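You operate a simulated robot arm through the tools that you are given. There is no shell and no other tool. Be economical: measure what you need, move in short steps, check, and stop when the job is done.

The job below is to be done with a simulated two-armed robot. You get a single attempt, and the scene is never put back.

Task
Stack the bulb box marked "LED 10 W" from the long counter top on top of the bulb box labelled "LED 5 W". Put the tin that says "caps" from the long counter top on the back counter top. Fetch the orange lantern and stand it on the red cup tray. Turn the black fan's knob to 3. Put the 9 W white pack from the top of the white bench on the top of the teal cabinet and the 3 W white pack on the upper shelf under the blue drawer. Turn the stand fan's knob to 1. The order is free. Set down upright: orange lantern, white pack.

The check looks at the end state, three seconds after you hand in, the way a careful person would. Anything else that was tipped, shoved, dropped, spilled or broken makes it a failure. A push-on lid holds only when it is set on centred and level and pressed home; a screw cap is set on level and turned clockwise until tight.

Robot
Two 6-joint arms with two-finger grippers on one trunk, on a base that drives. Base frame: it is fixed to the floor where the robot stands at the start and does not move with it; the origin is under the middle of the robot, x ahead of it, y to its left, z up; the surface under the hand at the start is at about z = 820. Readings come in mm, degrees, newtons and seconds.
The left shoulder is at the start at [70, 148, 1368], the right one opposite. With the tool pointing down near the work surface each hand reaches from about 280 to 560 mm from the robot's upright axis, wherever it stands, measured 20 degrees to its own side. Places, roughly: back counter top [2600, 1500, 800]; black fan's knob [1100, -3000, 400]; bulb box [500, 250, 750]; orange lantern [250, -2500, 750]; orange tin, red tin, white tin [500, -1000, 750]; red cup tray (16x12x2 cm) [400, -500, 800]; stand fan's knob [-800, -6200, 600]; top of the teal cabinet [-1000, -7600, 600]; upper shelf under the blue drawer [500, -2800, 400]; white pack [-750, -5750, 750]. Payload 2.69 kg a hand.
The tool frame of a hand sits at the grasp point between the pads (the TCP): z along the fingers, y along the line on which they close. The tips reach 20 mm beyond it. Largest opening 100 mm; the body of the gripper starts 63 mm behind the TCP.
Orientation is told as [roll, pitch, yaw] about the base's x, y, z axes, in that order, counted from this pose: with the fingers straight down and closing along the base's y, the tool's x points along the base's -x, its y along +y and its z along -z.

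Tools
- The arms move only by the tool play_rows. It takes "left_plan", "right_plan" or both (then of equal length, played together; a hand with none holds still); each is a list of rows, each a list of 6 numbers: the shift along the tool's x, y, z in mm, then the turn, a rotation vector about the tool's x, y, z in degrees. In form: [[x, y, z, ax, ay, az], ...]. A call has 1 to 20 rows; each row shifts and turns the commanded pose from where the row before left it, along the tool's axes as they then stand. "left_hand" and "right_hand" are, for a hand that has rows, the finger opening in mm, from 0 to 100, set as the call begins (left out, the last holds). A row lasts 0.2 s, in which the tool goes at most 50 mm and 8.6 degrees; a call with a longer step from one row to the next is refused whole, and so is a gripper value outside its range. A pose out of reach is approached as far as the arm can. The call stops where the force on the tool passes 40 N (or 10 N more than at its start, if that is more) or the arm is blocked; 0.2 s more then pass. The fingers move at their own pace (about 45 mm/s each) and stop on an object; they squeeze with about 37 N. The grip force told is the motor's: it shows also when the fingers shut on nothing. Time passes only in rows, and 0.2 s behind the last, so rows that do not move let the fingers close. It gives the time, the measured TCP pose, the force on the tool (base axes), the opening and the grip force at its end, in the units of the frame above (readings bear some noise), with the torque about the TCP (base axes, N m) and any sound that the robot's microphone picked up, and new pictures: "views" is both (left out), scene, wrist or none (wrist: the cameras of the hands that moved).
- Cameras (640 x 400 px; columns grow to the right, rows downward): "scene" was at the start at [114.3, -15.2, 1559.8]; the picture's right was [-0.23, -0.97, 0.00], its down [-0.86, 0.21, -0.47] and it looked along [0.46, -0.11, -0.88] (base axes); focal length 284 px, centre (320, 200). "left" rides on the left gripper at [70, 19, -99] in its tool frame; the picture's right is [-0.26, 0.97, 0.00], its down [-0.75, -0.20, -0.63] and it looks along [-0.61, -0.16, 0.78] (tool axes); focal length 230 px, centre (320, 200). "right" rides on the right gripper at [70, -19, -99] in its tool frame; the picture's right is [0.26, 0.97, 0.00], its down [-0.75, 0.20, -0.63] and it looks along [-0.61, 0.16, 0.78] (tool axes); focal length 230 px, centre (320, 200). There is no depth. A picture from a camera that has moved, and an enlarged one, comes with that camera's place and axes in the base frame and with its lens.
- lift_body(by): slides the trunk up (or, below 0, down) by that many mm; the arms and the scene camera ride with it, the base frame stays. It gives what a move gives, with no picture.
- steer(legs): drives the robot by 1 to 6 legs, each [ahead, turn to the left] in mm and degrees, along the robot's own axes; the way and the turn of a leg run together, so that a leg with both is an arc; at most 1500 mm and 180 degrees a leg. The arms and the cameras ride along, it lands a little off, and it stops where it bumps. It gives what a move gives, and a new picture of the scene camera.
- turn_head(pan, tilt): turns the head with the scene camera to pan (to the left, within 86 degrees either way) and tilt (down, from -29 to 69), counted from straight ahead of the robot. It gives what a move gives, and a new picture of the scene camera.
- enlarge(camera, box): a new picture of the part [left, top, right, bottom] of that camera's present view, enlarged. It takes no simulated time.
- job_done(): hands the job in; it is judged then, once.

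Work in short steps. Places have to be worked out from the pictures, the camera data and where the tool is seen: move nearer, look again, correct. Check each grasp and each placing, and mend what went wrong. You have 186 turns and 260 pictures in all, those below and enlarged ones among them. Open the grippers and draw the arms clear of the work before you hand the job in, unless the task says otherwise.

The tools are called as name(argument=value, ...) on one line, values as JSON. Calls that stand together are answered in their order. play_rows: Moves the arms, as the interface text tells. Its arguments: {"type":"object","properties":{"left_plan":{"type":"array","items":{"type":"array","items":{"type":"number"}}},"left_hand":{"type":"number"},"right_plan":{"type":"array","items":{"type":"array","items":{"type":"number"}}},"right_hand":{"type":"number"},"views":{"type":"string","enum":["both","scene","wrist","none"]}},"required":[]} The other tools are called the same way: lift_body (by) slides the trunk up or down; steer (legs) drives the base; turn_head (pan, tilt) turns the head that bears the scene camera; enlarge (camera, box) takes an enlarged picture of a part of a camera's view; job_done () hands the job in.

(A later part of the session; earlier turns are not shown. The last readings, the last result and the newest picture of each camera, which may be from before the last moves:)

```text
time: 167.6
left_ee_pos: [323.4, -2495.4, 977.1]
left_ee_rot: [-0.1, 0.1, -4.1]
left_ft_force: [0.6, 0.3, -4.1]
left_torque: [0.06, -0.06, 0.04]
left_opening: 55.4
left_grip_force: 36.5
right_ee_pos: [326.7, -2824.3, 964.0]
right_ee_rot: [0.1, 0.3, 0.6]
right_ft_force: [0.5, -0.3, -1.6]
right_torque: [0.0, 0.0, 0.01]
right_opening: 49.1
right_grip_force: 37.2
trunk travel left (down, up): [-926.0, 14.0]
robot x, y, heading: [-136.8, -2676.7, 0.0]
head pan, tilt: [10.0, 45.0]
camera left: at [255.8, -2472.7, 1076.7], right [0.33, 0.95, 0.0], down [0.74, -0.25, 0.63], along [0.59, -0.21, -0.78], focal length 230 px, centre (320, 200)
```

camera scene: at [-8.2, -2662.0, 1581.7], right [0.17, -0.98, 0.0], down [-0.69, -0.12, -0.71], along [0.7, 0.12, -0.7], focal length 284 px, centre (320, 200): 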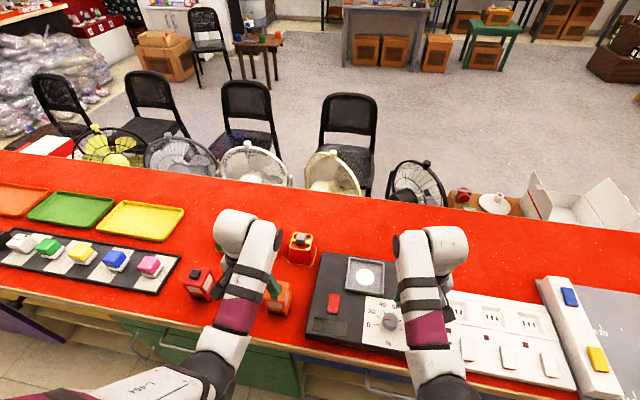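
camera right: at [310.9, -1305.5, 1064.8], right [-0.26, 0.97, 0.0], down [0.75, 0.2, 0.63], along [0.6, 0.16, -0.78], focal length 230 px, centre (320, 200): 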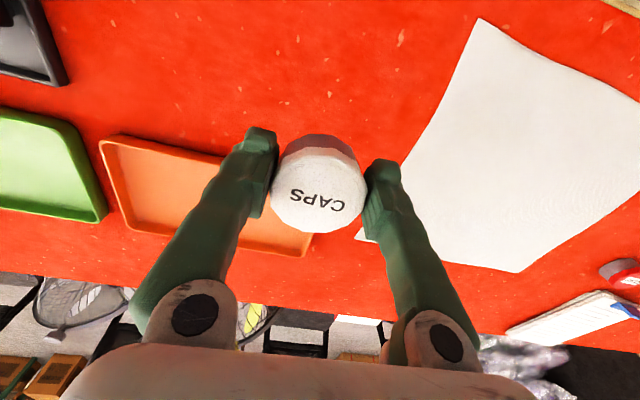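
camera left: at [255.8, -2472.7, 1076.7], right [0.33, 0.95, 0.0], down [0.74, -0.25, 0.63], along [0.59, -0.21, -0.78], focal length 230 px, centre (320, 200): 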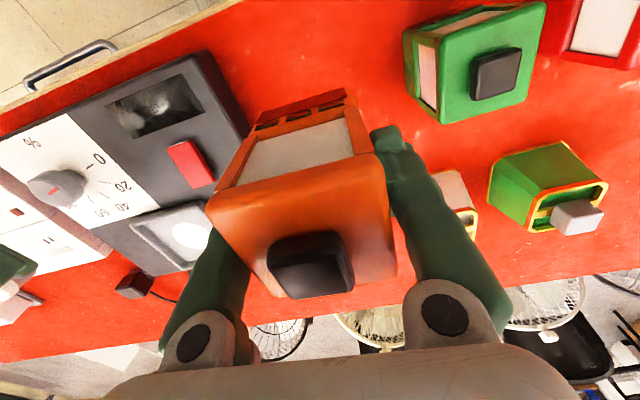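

Lantern held. Now back off, drive up the aisle to y≈−710 and turn in toward the red tray.

steer(legs=[[-160, 0], [0, 90], [1000, 0], [960, 0], [0, -90]])

```text
time: 186.0
left_ee_pos: [164.6, -550.4, 977.7]
left_ee_rot: [0.0, 0.1, -4.7]
left_ft_force: [-0.2, -0.7, -4.3]
left_torque: [-0.03, -0.07, -0.01]
left_opening: 54.9
left_grip_force: 37.0
right_ee_pos: [164.7, -878.6, 964.1]
right_ee_rot: [0.1, 0.3, -0.1]
right_ft_force: [-0.5, -0.3, -0.8]
right_torque: [-0.01, 0.0, -0.01]
right_opening: 49.0
right_grip_force: 36.9
trunk travel left (down, up): [-926.0, 14.0]
robot x, y, heading: [-296.8, -725.6, -0.4]
head pan, tilt: [10.0, 45.0]
camera scene: at [-162.7, -710.7, 1581.1], right [0.16, -0.99, 0.0], down [-0.7, -0.12, -0.71], along [0.7, 0.11, -0.71], focal length 284 px, centre (320, 200)
```

scene: 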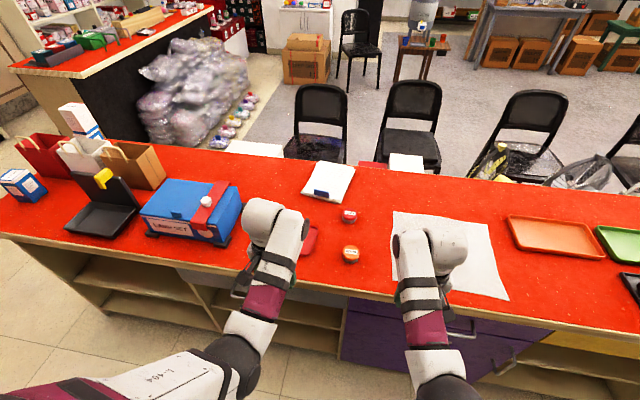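

I advance 210 mm and look at the tray with the left wrist camera.

steer(legs=[[210, 0]])

play_rows(left_plan=[[0, 0, 0, 0, 0, -2.4], [0, 0, 0, 0, 0, -2.3]], views="wrist")

```text
time: 187.6
left_ee_pos: [373.3, -551.6, 980.1]
left_ee_rot: [-0.1, -0.1, -4.7]
left_ft_force: [-0.4, 0.0, -3.8]
left_torque: [0.02, -0.06, 0.02]
left_opening: 54.9
left_grip_force: 37.0
right_ee_pos: [372.3, -880.2, 965.6]
right_ee_rot: [0.1, 0.1, 0.0]
right_ft_force: [-0.6, 0.6, -0.1]
right_torque: [0.01, -0.01, -0.04]
right_opening: 49.0
right_grip_force: 37.1
trunk travel left (down, up): [-926.0, 14.0]
robot x, y, heading: [-80.5, -726.6, -0.6]
head pan, tilt: [10.0, 45.0]
camera scene: at [42.7, -713.5, 1581.7], right [0.16, -0.99, 0.0], down [-0.7, -0.12, -0.71], along [0.7, 0.12, -0.7], focal length 284 px, centre (320, 200)
```

scene: 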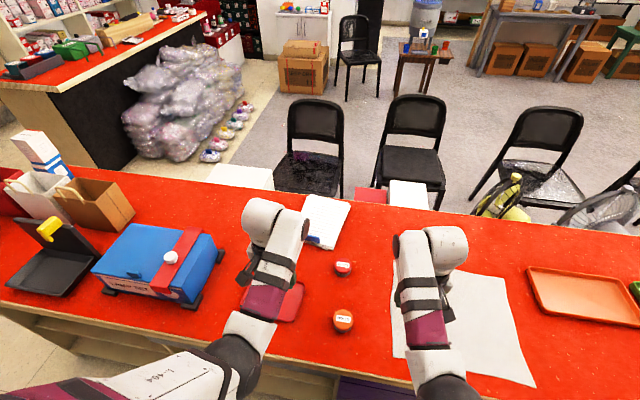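

```text
time: 188.2
left_ee_pos: [375.7, -551.0, 979.5]
left_ee_rot: [0.0, 0.1, 0.0]
left_ft_force: [0.3, 0.6, -4.5]
left_torque: [0.04, -0.06, -0.02]
left_opening: 55.0
left_grip_force: 36.7
right_ee_pos: [374.5, -879.8, 965.0]
right_ee_rot: [0.1, 0.2, 0.0]
right_ft_force: [-0.5, 0.9, -0.5]
right_torque: [-0.03, -0.03, -0.02]
right_opening: 49.2
right_grip_force: 37.2
trunk travel left (down, up): [-926.0, 14.0]
robot x, y, heading: [-82.9, -728.4, -0.3]
head pan, tilt: [10.0, 45.0]
camera left: at [305.9, -533.0, 1076.8], right [0.26, 0.97, 0.0], down [0.75, -0.2, 0.63], along [0.61, -0.16, -0.78], focal length 230 px, centre (320, 200)
```

left: 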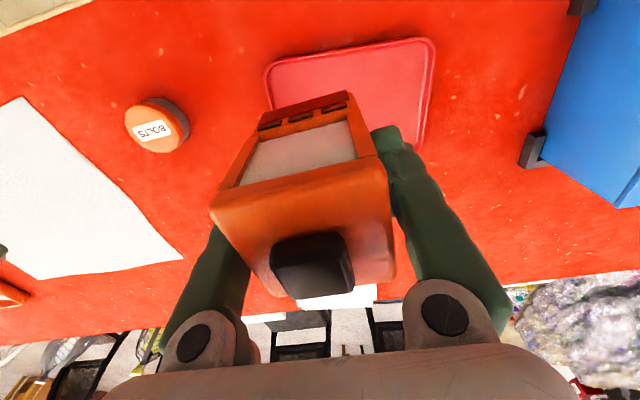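

Tray centre ≈(397,−525), yawed ≈ −6°. I move over it, align, and lower to just above.

play_rows(left_plan=[[-11, 13, 0, 0, 0, 0], [-11, 13, 0, 0, 0, 6], [0, 0, 25, 0, 0, 0], [0, 0, 25, 0, 0, 0], [0, 0, 25, 0, 0, 0], [0, 0, 15, 0, 0, 0], [0, 0, 0, 0, 0, 0]], views="both")

```text
time: 189.8
left_ee_pos: [398.8, -525.6, 885.4]
left_ee_rot: [-0.1, 0.1, -6.1]
left_ft_force: [0.1, -0.4, -3.8]
left_torque: [-0.04, -0.07, -0.02]
left_opening: 55.2
left_grip_force: 37.4
right_ee_pos: [376.0, -880.9, 963.3]
right_ee_rot: [0.1, 0.2, 0.0]
right_ft_force: [-0.6, 0.3, -1.6]
right_torque: [0.0, 0.02, 0.0]
right_opening: 49.0
right_grip_force: 36.7
trunk travel left (down, up): [-926.0, 14.0]
robot x, y, heading: [-80.9, -726.2, -0.7]
head pan, tilt: [10.0, 45.0]
camera scene: at [49.1, -713.7, 1581.1], right [0.16, -0.99, 0.0], down [-0.7, -0.12, -0.71], along [0.7, 0.12, -0.71], focal length 284 px, centre (320, 200)
camera left: at [331.8, -499.8, 984.9], right [0.36, 0.93, 0.0], down [0.73, -0.28, 0.63], along [0.59, -0.23, -0.78], focal length 230 px, centre (320, 200)
```

scene: 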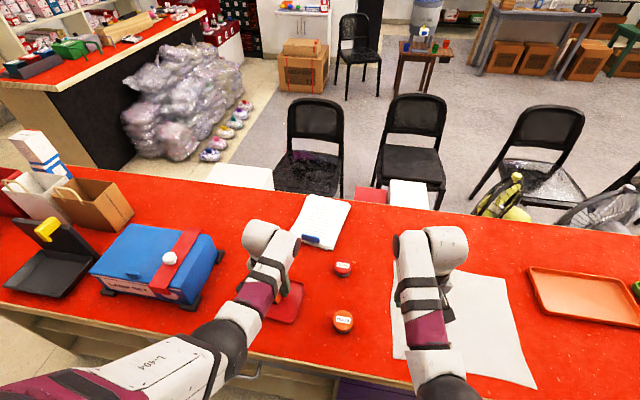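
left: 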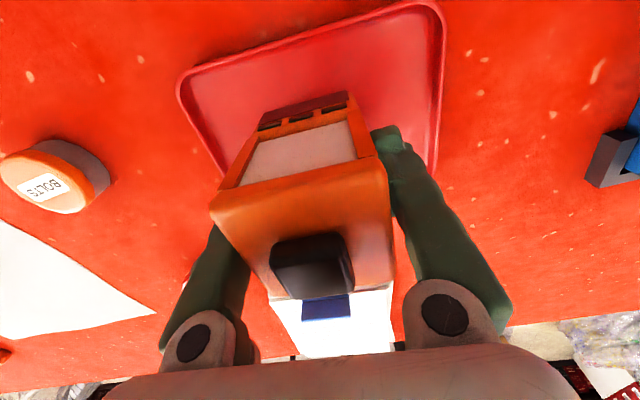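

Centred over the tray. Lower gently to touch.

play_rows(left_plan=[[0, 0, 6, 0, 0, 0], [0, 0, 4, 0, 0, 0], [0, 0, 3, 0, 0, 0], [0, 0, 2, 0, 0, 0], [0, 0, 0, 0, 0, 0]], views="none")

```text
time: 191.0
left_ee_pos: [397.7, -524.8, 873.2]
left_ee_rot: [0.0, 0.0, -6.0]
left_ft_force: [1.0, 0.3, 4.9]
left_torque: [0.01, 0.16, -0.03]
left_opening: 55.0
left_grip_force: 37.3
right_ee_pos: [375.1, -880.1, 963.2]
right_ee_rot: [0.1, 0.3, 0.1]
right_ft_force: [0.6, -0.2, -0.5]
right_torque: [-0.02, 0.04, -0.02]
right_opening: 49.1
right_grip_force: 36.8
trunk travel left (down, up): [-926.0, 14.0]
robot x, y, heading: [-84.9, -726.2, -0.8]
head pan, tilt: [10.0, 45.0]
```

Contact (force turned from −4 to +5 N). Release and lift away.

play_rows(left_plan=[[0, 0, 0, 0, 0, 0], [0, 0, 0, 0, 0, 0], [0, 0, 0, 0, 0, 0], [0, 0, 0, 0, 0, 0], [0, 0, -20, 0, 0, 0], [0, 0, -25, 0, 0, 0], [0, 0, -25, 0, 0, 0], [0, 0, -25, 0, 0, 0], [0, 0, -20, 0, 0, 6]], left_hand=98, views="wrist")

```text
time: 193.0
left_ee_pos: [397.7, -525.1, 987.8]
left_ee_rot: [0.0, 0.1, -12.1]
left_ft_force: [-0.2, -1.2, 0.8]
left_torque: [-0.01, -0.01, 0.01]
left_opening: 98.0
left_grip_force: 0.0
right_ee_pos: [375.2, -879.3, 963.9]
right_ee_rot: [0.1, 0.3, 0.1]
right_ft_force: [-0.1, -0.6, -0.7]
right_torque: [0.0, -0.01, 0.02]
right_opening: 48.9
right_grip_force: 37.2
trunk travel left (down, up): [-926.0, 14.0]
robot x, y, heading: [-83.5, -727.4, -0.6]
head pan, tilt: [10.0, 45.0]
camera left: at [334.2, -492.8, 1086.7], right [0.45, 0.89, 0.0], down [0.69, -0.35, 0.63], along [0.56, -0.29, -0.78], focal length 230 px, centre (320, 200)
```

left: 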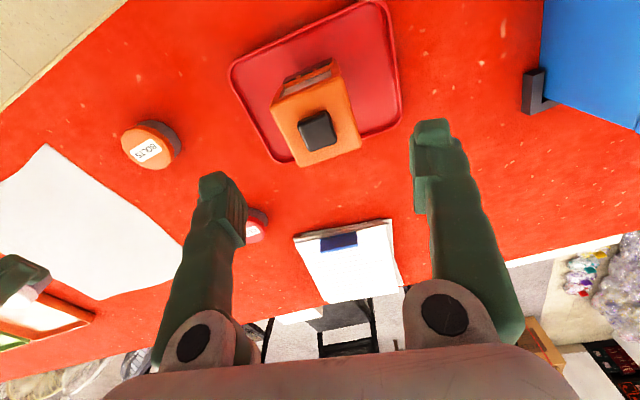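

Lantern stands in the tray. Next, the tin to the back counter: back out, up the aisle and round the counter's end.

enlarge(camera="scene", box=[240, 220, 360, 340])

steer(legs=[[-205, 0], [0, 90.6], [1200, 0], [530, 0], [0, -90], [1000, 0]])

```text
3.33 times, centred on (300, 280) of scene
camera zoom: at [48.0, -714.0, 1581.2], right [0.16, -0.99, 0.0], down [-0.7, -0.12, -0.71], along [0.7, 0.12, -0.71], focal length 948 px, centre (387, -67)
```

zoom: 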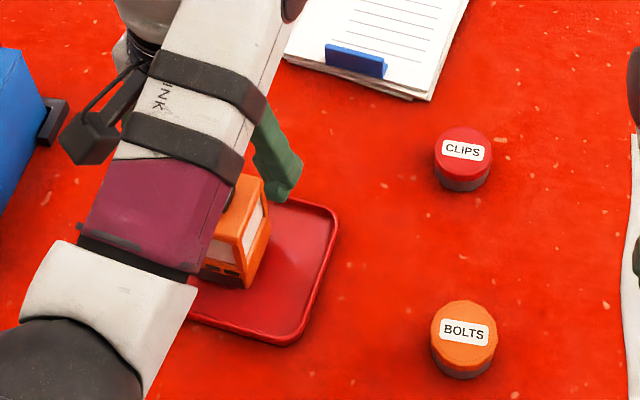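

```text
time: 215.5
left_ee_pos: [1194.9, 1211.0, 987.8]
left_ee_rot: [-0.1, 0.0, -11.2]
left_ft_force: [-0.3, 1.0, -1.1]
left_torque: [-0.01, 0.03, -0.02]
left_opening: 98.1
left_grip_force: 0.2
right_ee_pos: [1175.6, 855.8, 965.4]
right_ee_rot: [0.0, 0.3, 0.8]
right_ft_force: [-1.1, 0.0, 0.1]
right_torque: [-0.02, 0.01, 0.03]
right_opening: 49.5
right_grip_force: 36.7
trunk travel left (down, up): [-926.0, 14.0]
robot x, y, heading: [718.5, 1002.3, 0.3]
head pan, tilt: [10.0, 45.0]
camera scene: at [846.8, 1018.2, 1581.3], right [0.18, -0.98, 0.0], down [-0.7, -0.13, -0.71], along [0.7, 0.13, -0.71], focal length 284 px, centre (320, 200)
```

scene: 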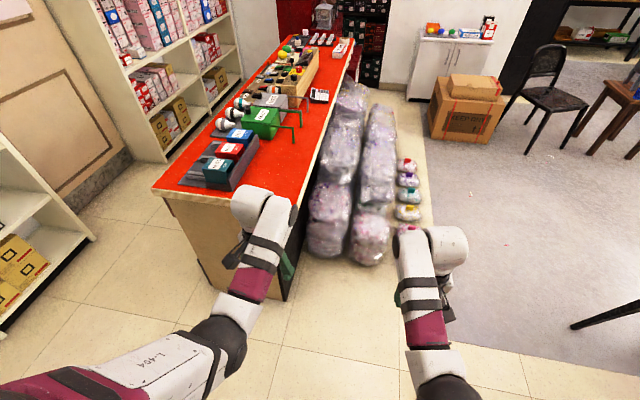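

The front strip of the back counter near (1650,1330) is free. I drive to (1487,867) and turn to face it.

steer(legs=[[0, -10], [780, 0], [0, 100]])

turn_head(pan=-15, tilt=50)

```text
time: 224.6
left_ee_pos: [1285.6, 1348.3, 986.8]
left_ee_rot: [-0.1, 0.1, 79.2]
left_ft_force: [0.2, 0.7, 0.5]
left_torque: [0.04, -0.01, -0.02]
left_opening: 98.0
left_grip_force: 0.0
right_ee_pos: [1641.5, 1334.3, 963.5]
right_ee_rot: [0.1, 0.3, 91.3]
right_ft_force: [-0.5, 0.2, 0.4]
right_torque: [-0.06, 0.02, 0.01]
right_opening: 49.1
right_grip_force: 37.1
trunk travel left (down, up): [-926.0, 14.0]
robot x, y, heading: [1495.4, 872.7, 90.5]
head pan, tilt: [10.0, 45.0]
camera scene: at [1483.1, 1002.2, 1581.2], right [0.98, 0.18, 0.0], down [0.13, -0.7, -0.71], along [-0.13, 0.69, -0.71], focal length 284 px, centre (320, 200)
```

scene: 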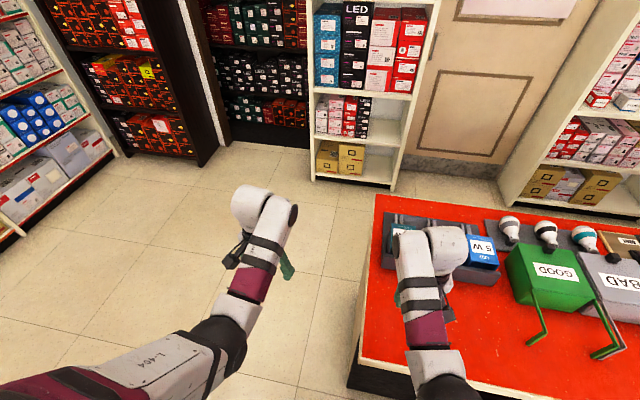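

```text
time: 225.5
left_ee_pos: [1285.9, 1349.6, 987.6]
left_ee_rot: [-0.1, 0.1, 79.3]
left_ft_force: [-0.3, -1.2, -1.1]
left_torque: [0.02, 0.01, 0.01]
left_opening: 98.1
left_grip_force: 0.2
right_ee_pos: [1641.0, 1333.1, 964.5]
right_ee_rot: [0.2, 0.3, 91.2]
right_ft_force: [0.1, 0.1, -1.3]
right_torque: [-0.01, 0.02, 0.01]
right_opening: 48.9
right_grip_force: 36.6
trunk travel left (down, up): [-926.0, 14.0]
robot x, y, heading: [1499.9, 872.7, 90.7]
head pan, tilt: [-15.0, 50.0]
camera scene: at [1516.4, 996.8, 1574.3], right [0.97, -0.25, 0.0], down [-0.19, -0.74, -0.64], along [0.16, 0.62, -0.77], focal length 284 px, centre (320, 200)
```

scene: 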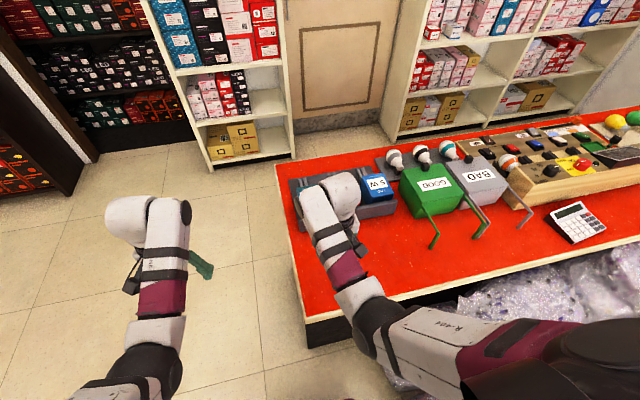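

The right hand is over (1641,1333). I lower partway and view with the wrist camera.

play_rows(right_plan=[[0, 0, 20, 0, 0, 0], [0, 0, 20, 0, 0, 0], [0, 0, 20, 0, 0, 0]], views="wrist")

```text
time: 226.3
left_ee_pos: [1287.1, 1348.5, 987.3]
left_ee_rot: [-0.1, 0.1, 79.2]
left_ft_force: [-0.1, -0.7, -0.5]
left_torque: [0.02, -0.01, -0.03]
left_opening: 97.7
left_grip_force: 0.1
right_ee_pos: [1641.1, 1334.5, 904.1]
right_ee_rot: [0.1, 0.4, 91.1]
right_ft_force: [0.0, 0.5, -0.4]
right_torque: [0.02, -0.02, -0.03]
right_opening: 49.0
right_grip_force: 36.8
trunk travel left (down, up): [-926.0, 14.0]
robot x, y, heading: [1498.0, 871.7, 90.9]
head pan, tilt: [-15.0, 50.0]
camera right: at [1662.2, 1265.0, 1004.0], right [-0.96, -0.28, 0.0], down [-0.21, 0.75, 0.63], along [-0.18, 0.6, -0.78], focal length 230 px, centre (320, 200)
```

right: 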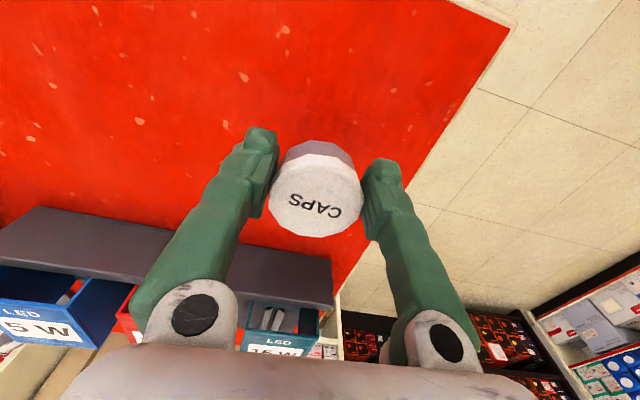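

Position is ~120 mm inside the edge. Lowering to contact.

play_rows(right_plan=[[0, 0, 18, 0, 0, 0], [0, 0, 18, 0, 0, 0], [0, 0, 10, 0, 0, 0], [0, 0, 5, 0, 0, 0], [0, 0, 4, 0, 0, 0], [0, 0, 3, 0, 0, 0]], views="none")

```text
time: 227.7
left_ee_pos: [1285.0, 1349.1, 987.9]
left_ee_rot: [-0.2, 0.1, 79.3]
left_ft_force: [0.0, 0.3, 0.3]
left_torque: [0.0, 0.01, -0.01]
left_opening: 98.0
left_grip_force: 0.1
right_ee_pos: [1640.5, 1333.3, 846.7]
right_ee_rot: [0.1, 0.3, 91.2]
right_ft_force: [0.4, 1.0, 0.3]
right_torque: [0.02, 0.02, 0.0]
right_opening: 49.0
right_grip_force: 37.2
trunk travel left (down, up): [-926.0, 14.0]
robot x, y, heading: [1492.9, 873.2, 90.5]
head pan, tilt: [-15.0, 50.0]
```

play_rows(right_plan=[[0, 0, 3, 0, 0, 0], [0, 0, 3, 0, 0, 0], [0, 0, 3, 0, 0, 0], [0, 0, 2, 0, 0, 0]], views="wrist")

```text
time: 228.8
left_ee_pos: [1286.5, 1346.3, 990.0]
left_ee_rot: [-0.1, -0.2, 79.1]
left_ft_force: [-0.7, -0.6, 0.4]
left_torque: [-0.02, 0.02, 0.01]
left_opening: 98.0
left_grip_force: 0.1
right_ee_pos: [1641.0, 1333.7, 840.7]
right_ee_rot: [-0.1, -0.4, 91.2]
right_ft_force: [0.2, -6.8, 19.2]
right_torque: [-0.06, 0.11, 0.09]
right_opening: 49.1
right_grip_force: 37.2
trunk travel left (down, up): [-926.0, 14.0]
robot x, y, heading: [1496.3, 869.4, 90.1]
head pan, tilt: [-15.0, 50.0]
stopped in row 4 (right hand): the force on the tool passed its limit at 46 N (the readings are from after the stop); the commanded pose is now the measured one
camera right: at [1661.6, 1263.1, 939.6], right [-0.96, -0.28, 0.0], down [-0.22, 0.74, 0.64], along [-0.17, 0.61, -0.77], focal length 230 px, centre (320, 200)
```

right: 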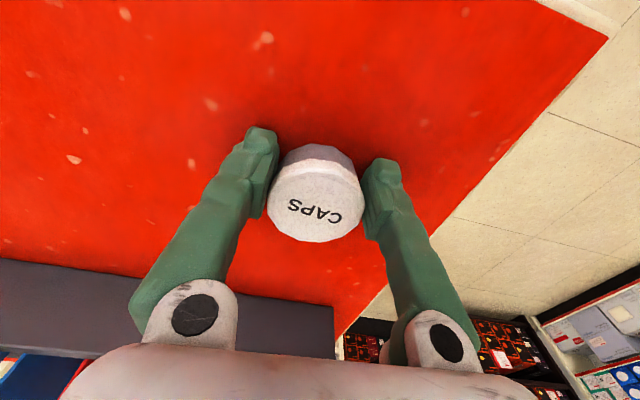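

Touching the counter (19 N). Raise 1 mm to ease, release, then lift away.

play_rows(right_plan=[[0, 0, -1, 0, 0, 0], [0, 0, 0, 0, 0, 0], [0, 0, 0, 0, 0, 0], [0, 0, 0, 0, 0, 0], [0, 0, -25, 0, 0, 0], [0, 0, -25, 0, 0, 0], [0, 0, -25, 0, 0, 0], [0, 0, -25, 0, 0, 0], [0, 0, -25, 0, 0, 0]], right_hand=90, views="wrist")

```text
time: 230.8
left_ee_pos: [1285.2, 1349.2, 987.9]
left_ee_rot: [-0.1, 0.1, 79.2]
left_ft_force: [-0.8, -0.5, -0.2]
left_torque: [0.01, 0.0, -0.02]
left_opening: 98.2
left_grip_force: 0.0
right_ee_pos: [1640.9, 1335.1, 963.9]
right_ee_rot: [-0.1, -0.1, 91.2]
right_ft_force: [0.0, 0.7, -0.3]
right_torque: [-0.03, -0.04, -0.01]
right_opening: 89.9
right_grip_force: 0.1
trunk travel left (down, up): [-926.0, 14.0]
robot x, y, heading: [1493.3, 870.5, 90.7]
head pan, tilt: [-15.0, 50.0]
camera right: at [1661.8, 1265.7, 1063.8], right [-0.96, -0.28, 0.0], down [-0.22, 0.74, 0.63], along [-0.17, 0.61, -0.78], focal length 230 px, centre (320, 200)
```

right: 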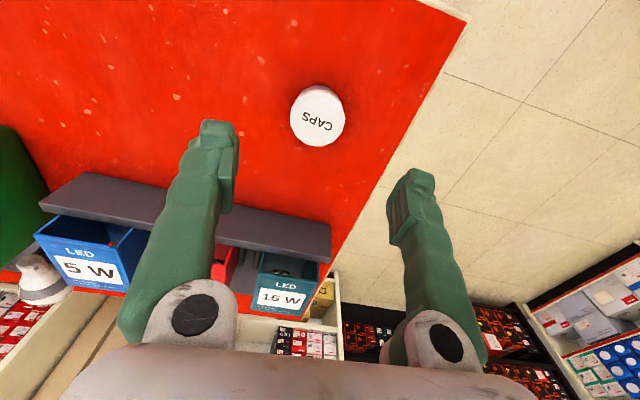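

Tin is on the back counter. Now to the black fan on the far side: I drive across the open floor (x≈2040) toward y≈−2650.

steer(legs=[[0, -133.7], [740, 0], [0, -47], [1500, 0], [1500, 0]])

```text
time: 238.3
left_ee_pos: [2098.4, 572.6, 952.6]
left_ee_rot: [-0.2, 7.4, -55.1]
left_ft_force: [-0.4, -1.0, 0.1]
left_torque: [0.04, -0.01, -0.02]
left_opening: 98.0
left_grip_force: 0.0
right_ee_pos: [1794.2, 257.1, 959.2]
right_ee_rot: [-11.4, 5.2, -45.9]
right_ft_force: [0.4, -0.5, 0.0]
right_torque: [0.06, -0.01, -0.01]
right_opening: 90.1
right_grip_force: 0.0
trunk travel left (down, up): [-926.0, 14.0]
robot x, y, heading: [1639.3, 732.2, -44.4]
head pan, tilt: [-15.0, 50.0]
stopped in leg 2: the robot was blocked; the commanded pose is now the measured one
camera scene: at [1776.5, 566.7, 1572.5], right [-0.86, -0.51, 0.01], down [-0.41, 0.68, -0.6], along [0.3, -0.52, -0.8], focal length 284 px, centre (320, 200)
```

scene: 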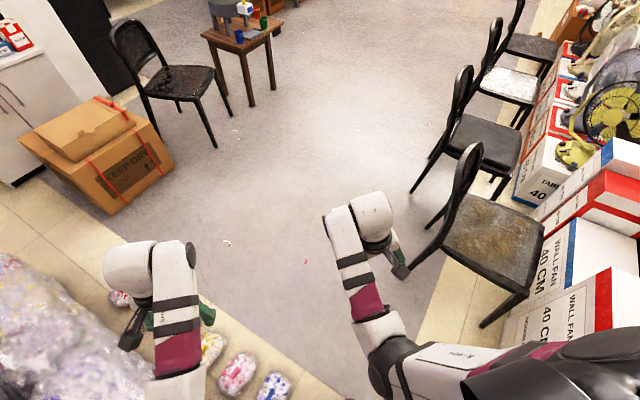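

Blocked again, seemingly at the floor-mat edge. I retry the leg.

steer(legs=[[540, 0]])

```text
time: 239.0
left_ee_pos: [2078.8, 594.4, 962.7]
left_ee_rot: [0.1, 4.2, -54.8]
left_ft_force: [1.3, -0.4, 0.0]
left_torque: [0.05, 0.09, 0.02]
left_opening: 98.0
left_grip_force: 0.1
right_ee_pos: [1770.6, 284.9, 962.4]
right_ee_rot: [-10.6, 2.8, -46.3]
right_ft_force: [0.3, -0.8, 0.0]
right_torque: [0.04, 0.06, -0.03]
right_opening: 89.8
right_grip_force: 0.0
trunk travel left (down, up): [-926.0, 14.0]
robot x, y, heading: [1639.8, 729.1, -44.8]
head pan, tilt: [-15.0, 50.0]
stopped in leg 1: the robot was blocked; the commanded pose is now the measured one
camera scene: at [1735.1, 610.7, 1572.4], right [-0.86, -0.51, 0.0], down [-0.4, 0.67, -0.63], along [0.32, -0.54, -0.78], focal length 284 px, centre (320, 200)
```

scene: 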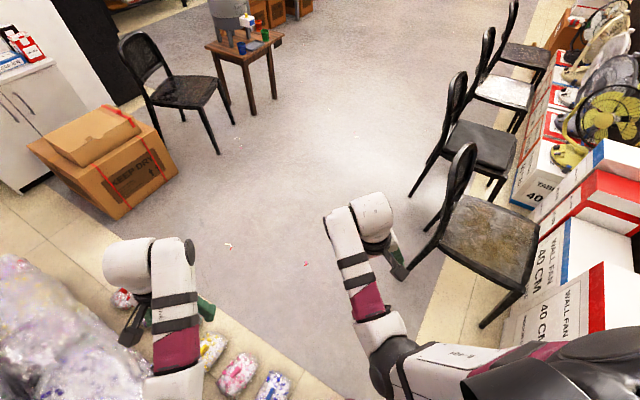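

The mat edge seems to catch the wheels when met obliquely. I level the arms, back off, and cross the edge squarely with a run-up.

play_rows(left_plan=[[0, 0, 0, 0, -2.1, -5], [0, 0, 0, 0, -2.1, -5]], right_plan=[[0, 0, 0, -5.3, -1.4, -1], [0, 0, 0, -5.3, -1.4, 0]], views="none")

steer(legs=[[-180, 0], [0, -45], [560, 0]])

```text
time: 239.6
left_ee_pos: [2055.9, 613.0, 971.7]
left_ee_rot: [0.5, -1.6, -44.9]
left_ft_force: [-0.1, -0.3, -0.7]
left_torque: [-0.04, -0.07, 0.01]
left_opening: 98.2
left_grip_force: 0.0
left hand out of reach, approached as far as the arm can: row 1
right_ee_pos: [1748.1, 305.4, 972.7]
right_ee_rot: [0.2, -1.6, -45.0]
right_ft_force: [0.3, 0.8, 0.6]
right_torque: [-0.07, -0.04, -0.01]
right_opening: 89.9
right_grip_force: 0.1
trunk travel left (down, up): [-926.0, 14.0]
robot x, y, heading: [1639.9, 730.4, -44.4]
head pan, tilt: [-15.0, 50.0]
```

```text
time: 246.0
left_ee_pos: [1733.2, -97.7, 964.0]
left_ee_rot: [0.4, -1.0, -90.0]
left_ft_force: [0.3, -0.4, 0.4]
left_torque: [-0.02, 0.02, -0.06]
left_opening: 98.3
left_grip_force: 0.0
right_ee_pos: [1298.2, -98.2, 967.1]
right_ee_rot: [0.1, -0.9, -90.1]
right_ft_force: [0.4, 0.2, -0.6]
right_torque: [-0.05, 0.0, 0.01]
right_opening: 90.0
right_grip_force: 0.0
trunk travel left (down, up): [-926.0, 14.0]
robot x, y, heading: [1522.7, 291.4, -89.4]
head pan, tilt: [-15.0, 50.0]
camera scene: at [1502.9, 168.1, 1574.5], right [-0.97, 0.25, 0.0], down [0.19, 0.74, -0.64], along [-0.16, -0.62, -0.77], focal length 284 px, centre (320, 200)
```

scene: 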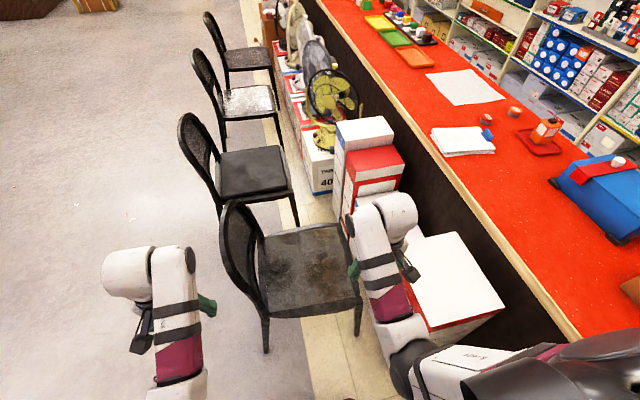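

Crossed. Now skirt the chairs: out to x≈2085, then down to y≈−3170, and turn to face −x.

steer(legs=[[0, 69.4], [600, 0], [0, -70], [1500, 0], [1500, 0], [260, 0]])

```text
time: 270.9
left_ee_pos: [2328.4, -3536.8, 966.0]
left_ee_rot: [0.4, -0.9, -89.3]
left_ft_force: [-0.2, -0.2, 0.5]
left_torque: [0.0, -0.01, 0.02]
left_opening: 97.9
left_grip_force: 0.0
right_ee_pos: [1894.5, -3541.5, 967.2]
right_ee_rot: [0.1, -0.8, -89.6]
right_ft_force: [-0.1, -0.4, -0.1]
right_torque: [-0.01, 0.0, -0.02]
right_opening: 90.0
right_grip_force: 0.0
trunk travel left (down, up): [-926.0, 14.0]
robot x, y, heading: [2115.5, -3150.3, -89.0]
head pan, tilt: [-15.0, 50.0]
camera scene: at [2096.0, -3272.9, 1574.6], right [-0.97, 0.24, 0.0], down [0.18, 0.74, -0.64], along [-0.15, -0.63, -0.76], focal length 284 px, centre (320, 200)
```

scene: 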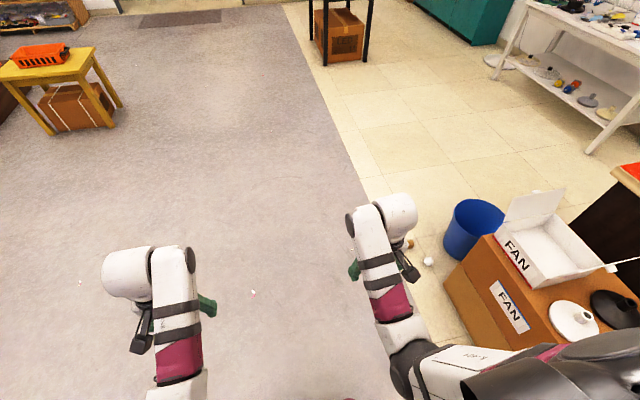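

Good. Turn to face −x and look at the fan.

steer(legs=[[0, -91]])

turn_head(pan=0, tilt=45)

```text
time: 275.1
left_ee_pos: [1720.2, -3358.9, 964.4]
left_ee_rot: [0.5, -0.7, 179.5]
left_ft_force: [-0.3, -0.1, 0.8]
left_torque: [-0.03, -0.03, 0.03]
left_opening: 97.6
left_grip_force: 0.0
right_ee_pos: [1725.1, -2925.0, 965.8]
right_ee_rot: [0.1, -0.8, 179.2]
right_ft_force: [-0.5, 0.0, 0.0]
right_torque: [0.0, 0.04, 0.01]
right_opening: 90.0
right_grip_force: 0.1
trunk travel left (down, up): [-926.0, 14.0]
robot x, y, heading: [2112.5, -3150.3, 180.1]
head pan, tilt: [-15.0, 50.0]
camera scene: at [1988.7, -3131.6, 1574.3], right [0.26, 0.97, 0.0], down [0.74, -0.2, -0.64], along [-0.62, 0.17, -0.77], focal length 284 px, centre (320, 200)
```

scene: 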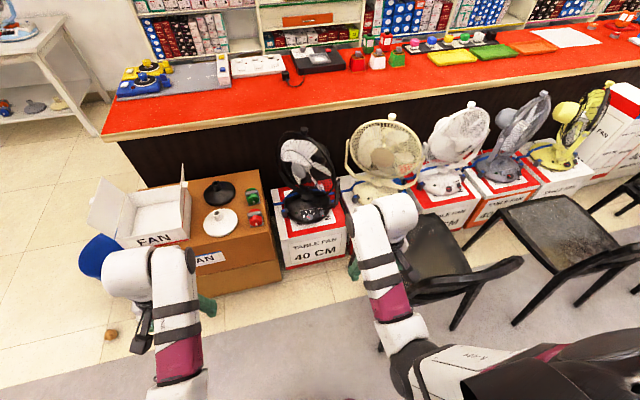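

```text
time: 275.9
left_ee_pos: [1721.0, -3358.4, 964.0]
left_ee_rot: [0.5, -0.8, 179.4]
left_ft_force: [0.3, -0.1, -0.4]
left_torque: [0.02, -0.01, 0.04]
left_opening: 98.0
left_grip_force: 0.0
right_ee_pos: [1723.4, -2924.1, 966.5]
right_ee_rot: [0.1, -0.7, 179.2]
right_ft_force: [-0.3, -0.1, -0.8]
right_torque: [0.01, -0.04, 0.0]
right_opening: 89.9
right_grip_force: 0.0
trunk travel left (down, up): [-926.0, 14.0]
robot x, y, heading: [2114.8, -3149.0, 179.9]
head pan, tilt: [0.0, 45.0]
camera scene: at [1981.8, -3150.9, 1581.2], right [0.0, 1.0, 0.0], down [0.71, 0.0, -0.71], along [-0.71, 0.0, -0.71], focal length 284 px, centre (320, 200)
```

scene: 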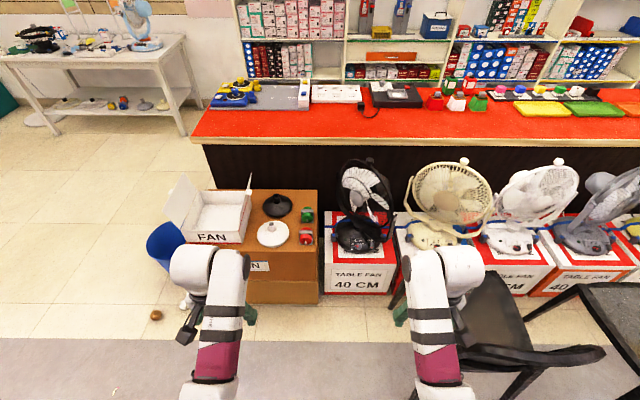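

enlarge(camera="scene", box=[320, 205, 400, 265])

```text
6.67 times, centred on (360, 235) of scene
camera zoom: at [1981.8, -3150.9, 1581.2], right [0.0, 1.0, 0.0], down [0.71, 0.0, -0.71], along [-0.71, 0.0, -0.71], focal length 1895 px, centre (53, -33)
```

zoom: 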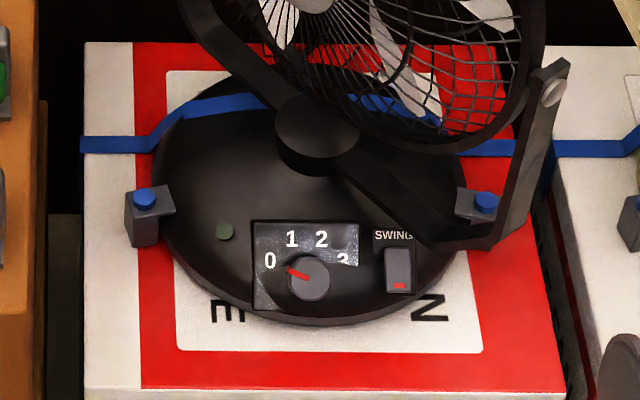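

The fan stands on a box at the counter side; its knob ≈(1132,−2956,400) points to 0, with 3 reached clockwise. I tuck the left hand, then advance 420 mm.

play_rows(left_plan=[[20, 0, 25, 0, 0, 0], [20, 0, 25, 0, 0, 0], [20, 0, 25, 0, 0, 0], [15, 0, 15, 0, 0, 0]], views="none")

steer(legs=[[420, 0]])

lift_body(by=-380)

turn_head(pan=20, tilt=45)

```text
time: 276.9
left_ee_pos: [1792.3, -3365.7, 874.4]
left_ee_rot: [1.0, -1.0, 179.3]
left_ft_force: [-0.8, 0.3, 0.3]
left_torque: [0.02, 0.0, -0.01]
left_opening: 98.2
left_grip_force: 0.2
right_ee_pos: [1724.2, -2924.2, 966.9]
right_ee_rot: [0.0, -0.8, 179.2]
right_ft_force: [0.0, 0.0, 0.1]
right_torque: [0.01, -0.01, 0.0]
right_opening: 90.0
right_grip_force: 0.0
trunk travel left (down, up): [-926.0, 14.0]
robot x, y, heading: [2111.3, -3154.2, -179.9]
head pan, tilt: [0.0, 45.0]
```

```text
time: 279.5
left_ee_pos: [1376.5, -3366.6, 873.2]
left_ee_rot: [1.0, -0.7, 179.4]
left_ft_force: [0.4, 0.5, 0.4]
left_torque: [0.01, -0.02, 0.03]
left_opening: 98.1
left_grip_force: 0.0
right_ee_pos: [1306.3, -2924.5, 967.7]
right_ee_rot: [0.1, -0.8, 179.3]
right_ft_force: [0.0, 0.0, -0.5]
right_torque: [0.02, 0.01, -0.01]
right_opening: 89.9
right_grip_force: 0.0
trunk travel left (down, up): [-926.0, 14.0]
robot x, y, heading: [1693.2, -3151.5, -179.7]
head pan, tilt: [0.0, 45.0]
camera scene: at [1565.4, -3151.2, 1581.4], right [0.0, 1.0, 0.0], down [0.71, 0.0, -0.71], along [-0.71, 0.0, -0.71], focal length 284 px, centre (320, 200)
```

scene: 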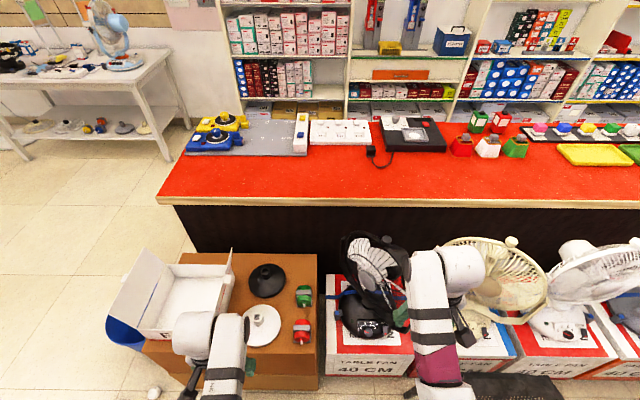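

```text
time: 283.1
left_ee_pos: [1375.4, -3365.8, 494.6]
left_ee_rot: [1.0, -0.7, 179.4]
left_ft_force: [0.1, -0.2, 0.7]
left_torque: [0.01, 0.01, -0.01]
left_opening: 98.2
left_grip_force: 0.1
right_ee_pos: [1305.2, -2925.6, 586.1]
right_ee_rot: [0.1, -0.7, 179.3]
right_ft_force: [-0.2, 0.0, -0.2]
right_torque: [0.0, -0.01, -0.02]
right_opening: 90.2
right_grip_force: 0.1
trunk travel left (down, up): [-546.0, 394.0]
robot x, y, heading: [1694.0, -3152.0, -180.1]
head pan, tilt: [0.0, 45.0]
```

```text
time: 284.0
left_ee_pos: [1376.2, -3367.0, 493.9]
left_ee_rot: [1.0, -0.7, 179.4]
left_ft_force: [0.2, 0.6, 0.0]
left_torque: [-0.01, -0.01, 0.02]
left_opening: 98.3
left_grip_force: 0.1
right_ee_pos: [1305.4, -2924.6, 585.8]
right_ee_rot: [0.1, -0.8, 179.2]
right_ft_force: [-0.6, 0.4, 0.1]
right_torque: [0.01, 0.0, 0.01]
right_opening: 89.7
right_grip_force: 0.1
trunk travel left (down, up): [-546.0, 394.0]
robot x, y, heading: [1690.3, -3151.0, -179.9]
head pan, tilt: [20.0, 45.0]
camera scene: at [1568.0, -3178.9, 1201.2], right [-0.34, 0.94, 0.0], down [0.66, 0.24, -0.71], along [-0.66, -0.24, -0.71], focal length 284 px, centre (320, 200)
```

scene: 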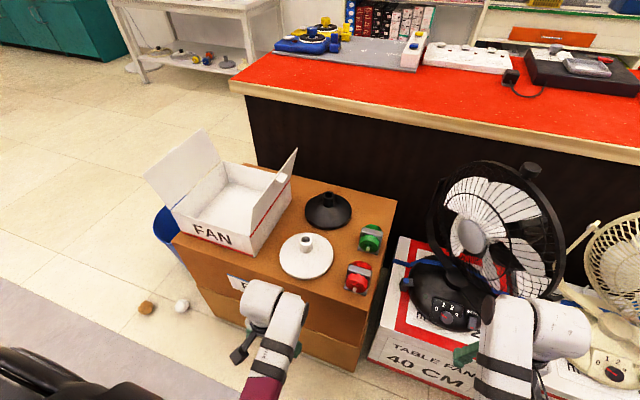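

enlarge(camera="scene", box=[395, 270, 495, 350])

```text
5.00 times, centred on (445, 310) of scene
camera zoom: at [1568.0, -3178.9, 1201.2], right [-0.34, 0.94, 0.0], down [0.66, 0.24, -0.71], along [-0.66, -0.24, -0.71], focal length 1422 px, centre (-305, -350)
```

zoom: 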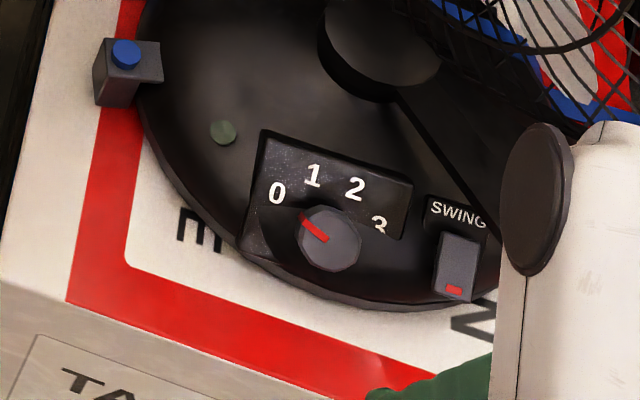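

The right wrist camera should be looking straight at the knob; I take its enlarged view.

enlarge(camera="right", box=[240, 140, 400, 240])

```text
4.00 times, centred on (320, 190) of right
camera zoom: at [1377.5, -2907.3, 685.8], right [0.25, -0.97, 0.0], down [-0.75, -0.19, 0.64], along [-0.62, -0.16, -0.77], focal length 920 px, centre (320, 240)
```

zoom: 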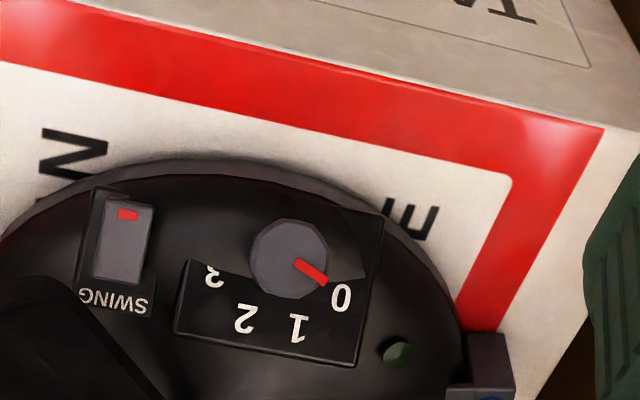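

Triangulating three views: knob top ≈(1134,−2956.5,401.5), its axis tilted ≈46° toward me, ~24 mm tall; numbers are ≈47° apart, so 0→3 is ≈138° clockwise. I pitch the right hand to face the panel.

play_rows(right_plan=[[0, 0, 0, 0, -7.5, 0], [0, 0, 0, 0, -7.5, 0], [0, 0, 0, 0, -7.5, 0], [0, 0, 0, 0, -7.5, 0], [0, 0, 0, 0, -7.5, 0], [0, 0, 0, 0, -7.7, 0], [0, 0, 0, 0, 0, 0]], right_hand=60, views="both")

```text
time: 285.8
left_ee_pos: [1376.1, -3366.2, 493.7]
left_ee_rot: [1.1, -0.6, 179.4]
left_ft_force: [0.0, -0.3, -0.4]
left_torque: [-0.01, -0.01, -0.01]
left_opening: 97.9
left_grip_force: 0.0
right_ee_pos: [1300.4, -2894.2, 592.7]
right_ee_rot: [-8.5, -46.1, -172.6]
right_ft_force: [0.2, -0.2, -0.1]
right_torque: [0.0, 0.01, -0.01]
right_opening: 59.9
right_grip_force: 0.1
trunk travel left (down, up): [-546.0, 394.0]
robot x, y, heading: [1694.5, -3153.3, -180.1]
head pan, tilt: [20.0, 45.0]
stopped in row 7 (right hand): the arm was blocked; the commanded pose is now the measured one
camera scene: at [1568.2, -3178.9, 1201.2], right [-0.34, 0.94, 0.0], down [0.66, 0.24, -0.71], along [-0.66, -0.24, -0.71], focal length 284 px, centre (320, 200)
camera right: at [1420.5, -2875.7, 613.2], right [0.2, -0.94, -0.29], down [-0.05, -0.3, 0.95], along [-0.98, -0.17, -0.11], focal length 230 px, centre (320, 200)
```

scene: 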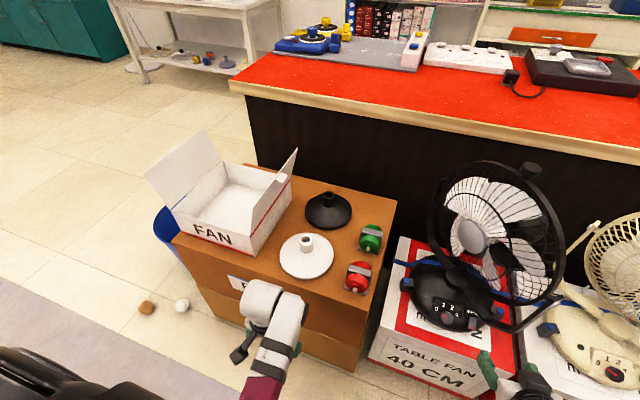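
right: 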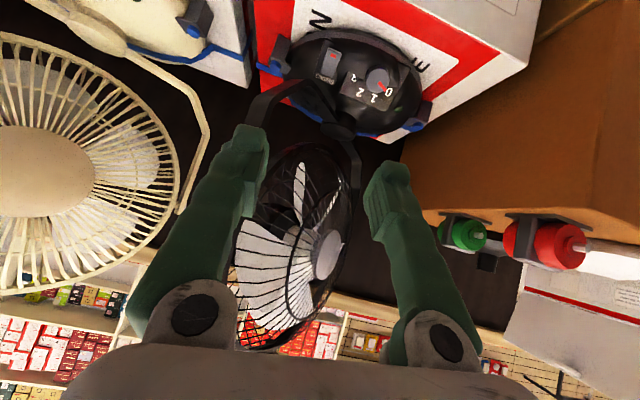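

The arm hit its own limit close in; moving forward along the tool axis relieves it. I correct the tilt and move to ~70 mm in front of the knob.

play_rows(right_plan=[[3, 8, 20, -1.6, 0, 2.6], [3, 8, 20, -1.6, 0, 2.6], [3, 8, 22, 0, 0, 0], [3, 8, 22, 0, 0, 0], [3, 8, 22, 0, 0, 0], [3, 8, 22, 0, 0, 0], [3, 7, 22, 0, 0, 0], [2, 7, 22, 0, 0, 0], [0, 0, 0, 0, 0, 0]], views="both")

```text
time: 287.8
left_ee_pos: [1376.4, -3365.7, 492.4]
left_ee_rot: [1.0, -0.8, 179.4]
left_ft_force: [-0.5, -0.5, -0.9]
left_torque: [0.0, -0.03, -0.04]
left_opening: 98.2
left_grip_force: 0.0
right_ee_pos: [1190.7, -2956.4, 456.6]
right_ee_rot: [0.5, -46.7, 179.6]
right_ft_force: [0.5, 0.8, -0.5]
right_torque: [0.03, -0.01, -0.01]
right_opening: 60.1
right_grip_force: 0.0
trunk travel left (down, up): [-546.0, 394.0]
robot x, y, heading: [1695.9, -3151.8, -179.9]
head pan, tilt: [20.0, 45.0]
camera scene: at [1568.4, -3179.1, 1201.3], right [-0.34, 0.94, 0.0], down [0.66, 0.24, -0.71], along [-0.66, -0.24, -0.71], focal length 284 px, centre (320, 200)
camera right: at [1311.5, -2938.7, 475.9], right [0.18, -0.97, -0.18], down [-0.06, -0.19, 0.98], along [-0.98, -0.16, -0.09], focal length 230 px, centre (320, 200)
```

scene: 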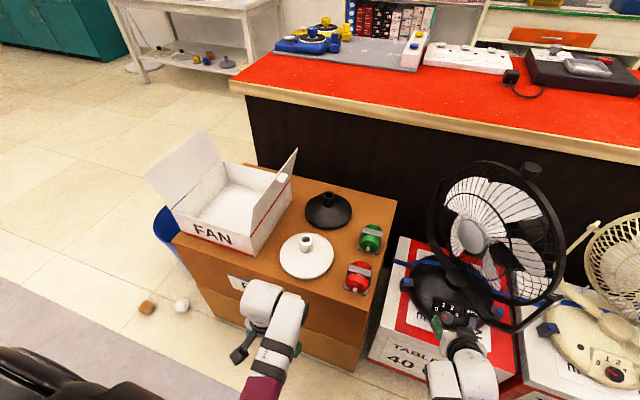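
right: 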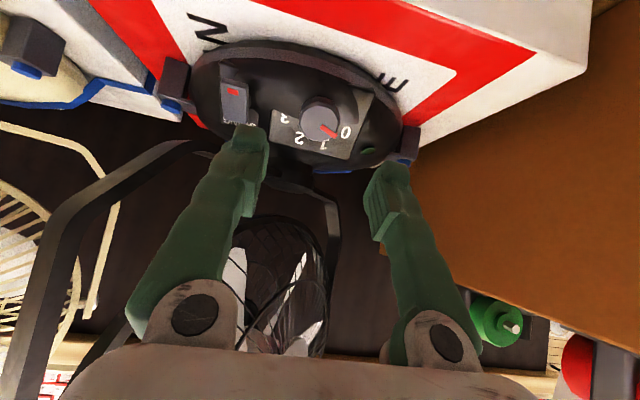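

Aligned to ~3 mm. I pre-rotate the hand −69° about its axis (so it can turn +138°) and look.

play_rows(right_plan=[[3, 0, 0, 0, 0, -8.5], [0, 0, 0, 0, 0, -8.5], [0, 0, 0, 0, 0, -8.5], [0, 0, 0, 0, 0, -8.5], [0, 0, 0, 0, 0, -8.5], [0, 0, 0, 0, 0, -8.5], [0, 0, 0, 0, 0, -8.5], [0, 0, 0, 0, 0, -8.5], [0, 0, 0, 0, 0, 0]], views="both")

```text
time: 289.8
left_ee_pos: [1375.8, -3365.6, 493.3]
left_ee_rot: [1.1, -0.7, 179.4]
left_ft_force: [0.3, 0.7, 0.9]
left_torque: [0.02, -0.03, 0.02]
left_opening: 98.0
left_grip_force: 0.1
right_ee_pos: [1192.9, -2957.3, 453.8]
right_ee_rot: [-44.4, -16.0, -105.5]
right_ft_force: [0.5, 0.2, 0.2]
right_torque: [-0.02, -0.03, 0.01]
right_opening: 59.9
right_grip_force: 0.0
trunk travel left (down, up): [-546.0, 394.0]
robot x, y, heading: [1693.4, -3148.9, -179.8]
head pan, tilt: [20.0, 45.0]
camera scene: at [1568.1, -3179.0, 1201.2], right [-0.34, 0.94, 0.0], down [0.66, 0.24, -0.71], along [-0.66, -0.24, -0.71], focal length 284 px, centre (320, 200)
camera right: at [1272.1, -2885.0, 517.1], right [0.68, -0.13, -0.72], down [0.39, -0.77, 0.51], along [-0.62, -0.63, -0.47], focal length 230 px, centre (320, 200)
```

scene: 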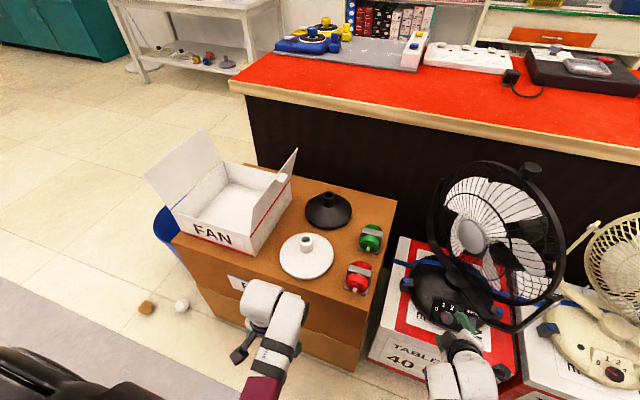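
right: 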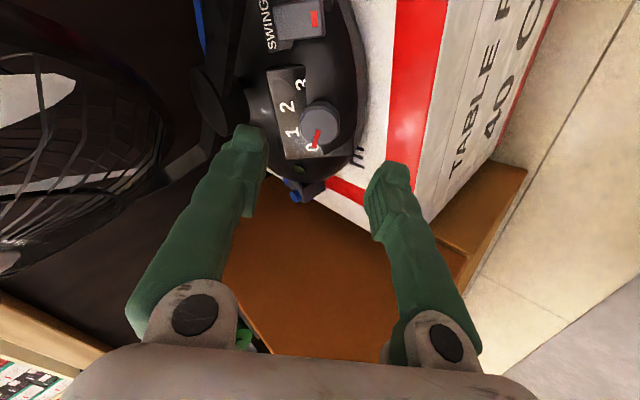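

Advance 75 mm along the axis so the fingertips straddle the knob.

play_rows(right_plan=[[0, 0, 20, 0, 0, 0], [0, 0, 20, 0, 0, 0], [0, 0, 20, 0, 0, 0], [0, 0, 10, 0, 0, 0], [0, 0, 5, 0, 0, 0]], views="wrist")

```text
time: 291.0
left_ee_pos: [1376.3, -3366.8, 494.0]
left_ee_rot: [1.0, -0.7, 179.4]
left_ft_force: [0.0, 0.4, 0.2]
left_torque: [0.0, -0.02, -0.01]
left_opening: 98.2
left_grip_force: 0.1
right_ee_pos: [1170.7, -2953.5, 448.9]
right_ee_rot: [-45.9, -16.0, -105.7]
right_ft_force: [0.1, 0.1, 0.3]
right_torque: [-0.01, 0.0, -0.01]
right_opening: 60.2
right_grip_force: 0.1
right hand out of reach, approached as far as the arm can: row 2, 3, 4, 5
trunk travel left (down, up): [-546.0, 394.0]
robot x, y, heading: [1693.1, -3150.7, -179.8]
head pan, tilt: [20.0, 45.0]
camera right: at [1251.2, -2883.1, 509.4], right [0.66, -0.13, -0.74], down [0.4, -0.78, 0.49], along [-0.64, -0.62, -0.46], focal length 230 px, centre (320, 200)
```

right: 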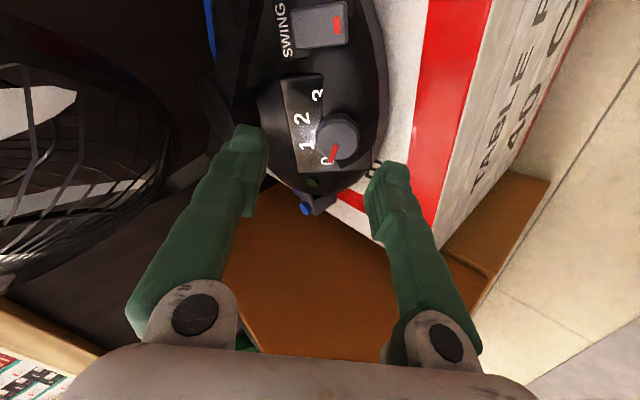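

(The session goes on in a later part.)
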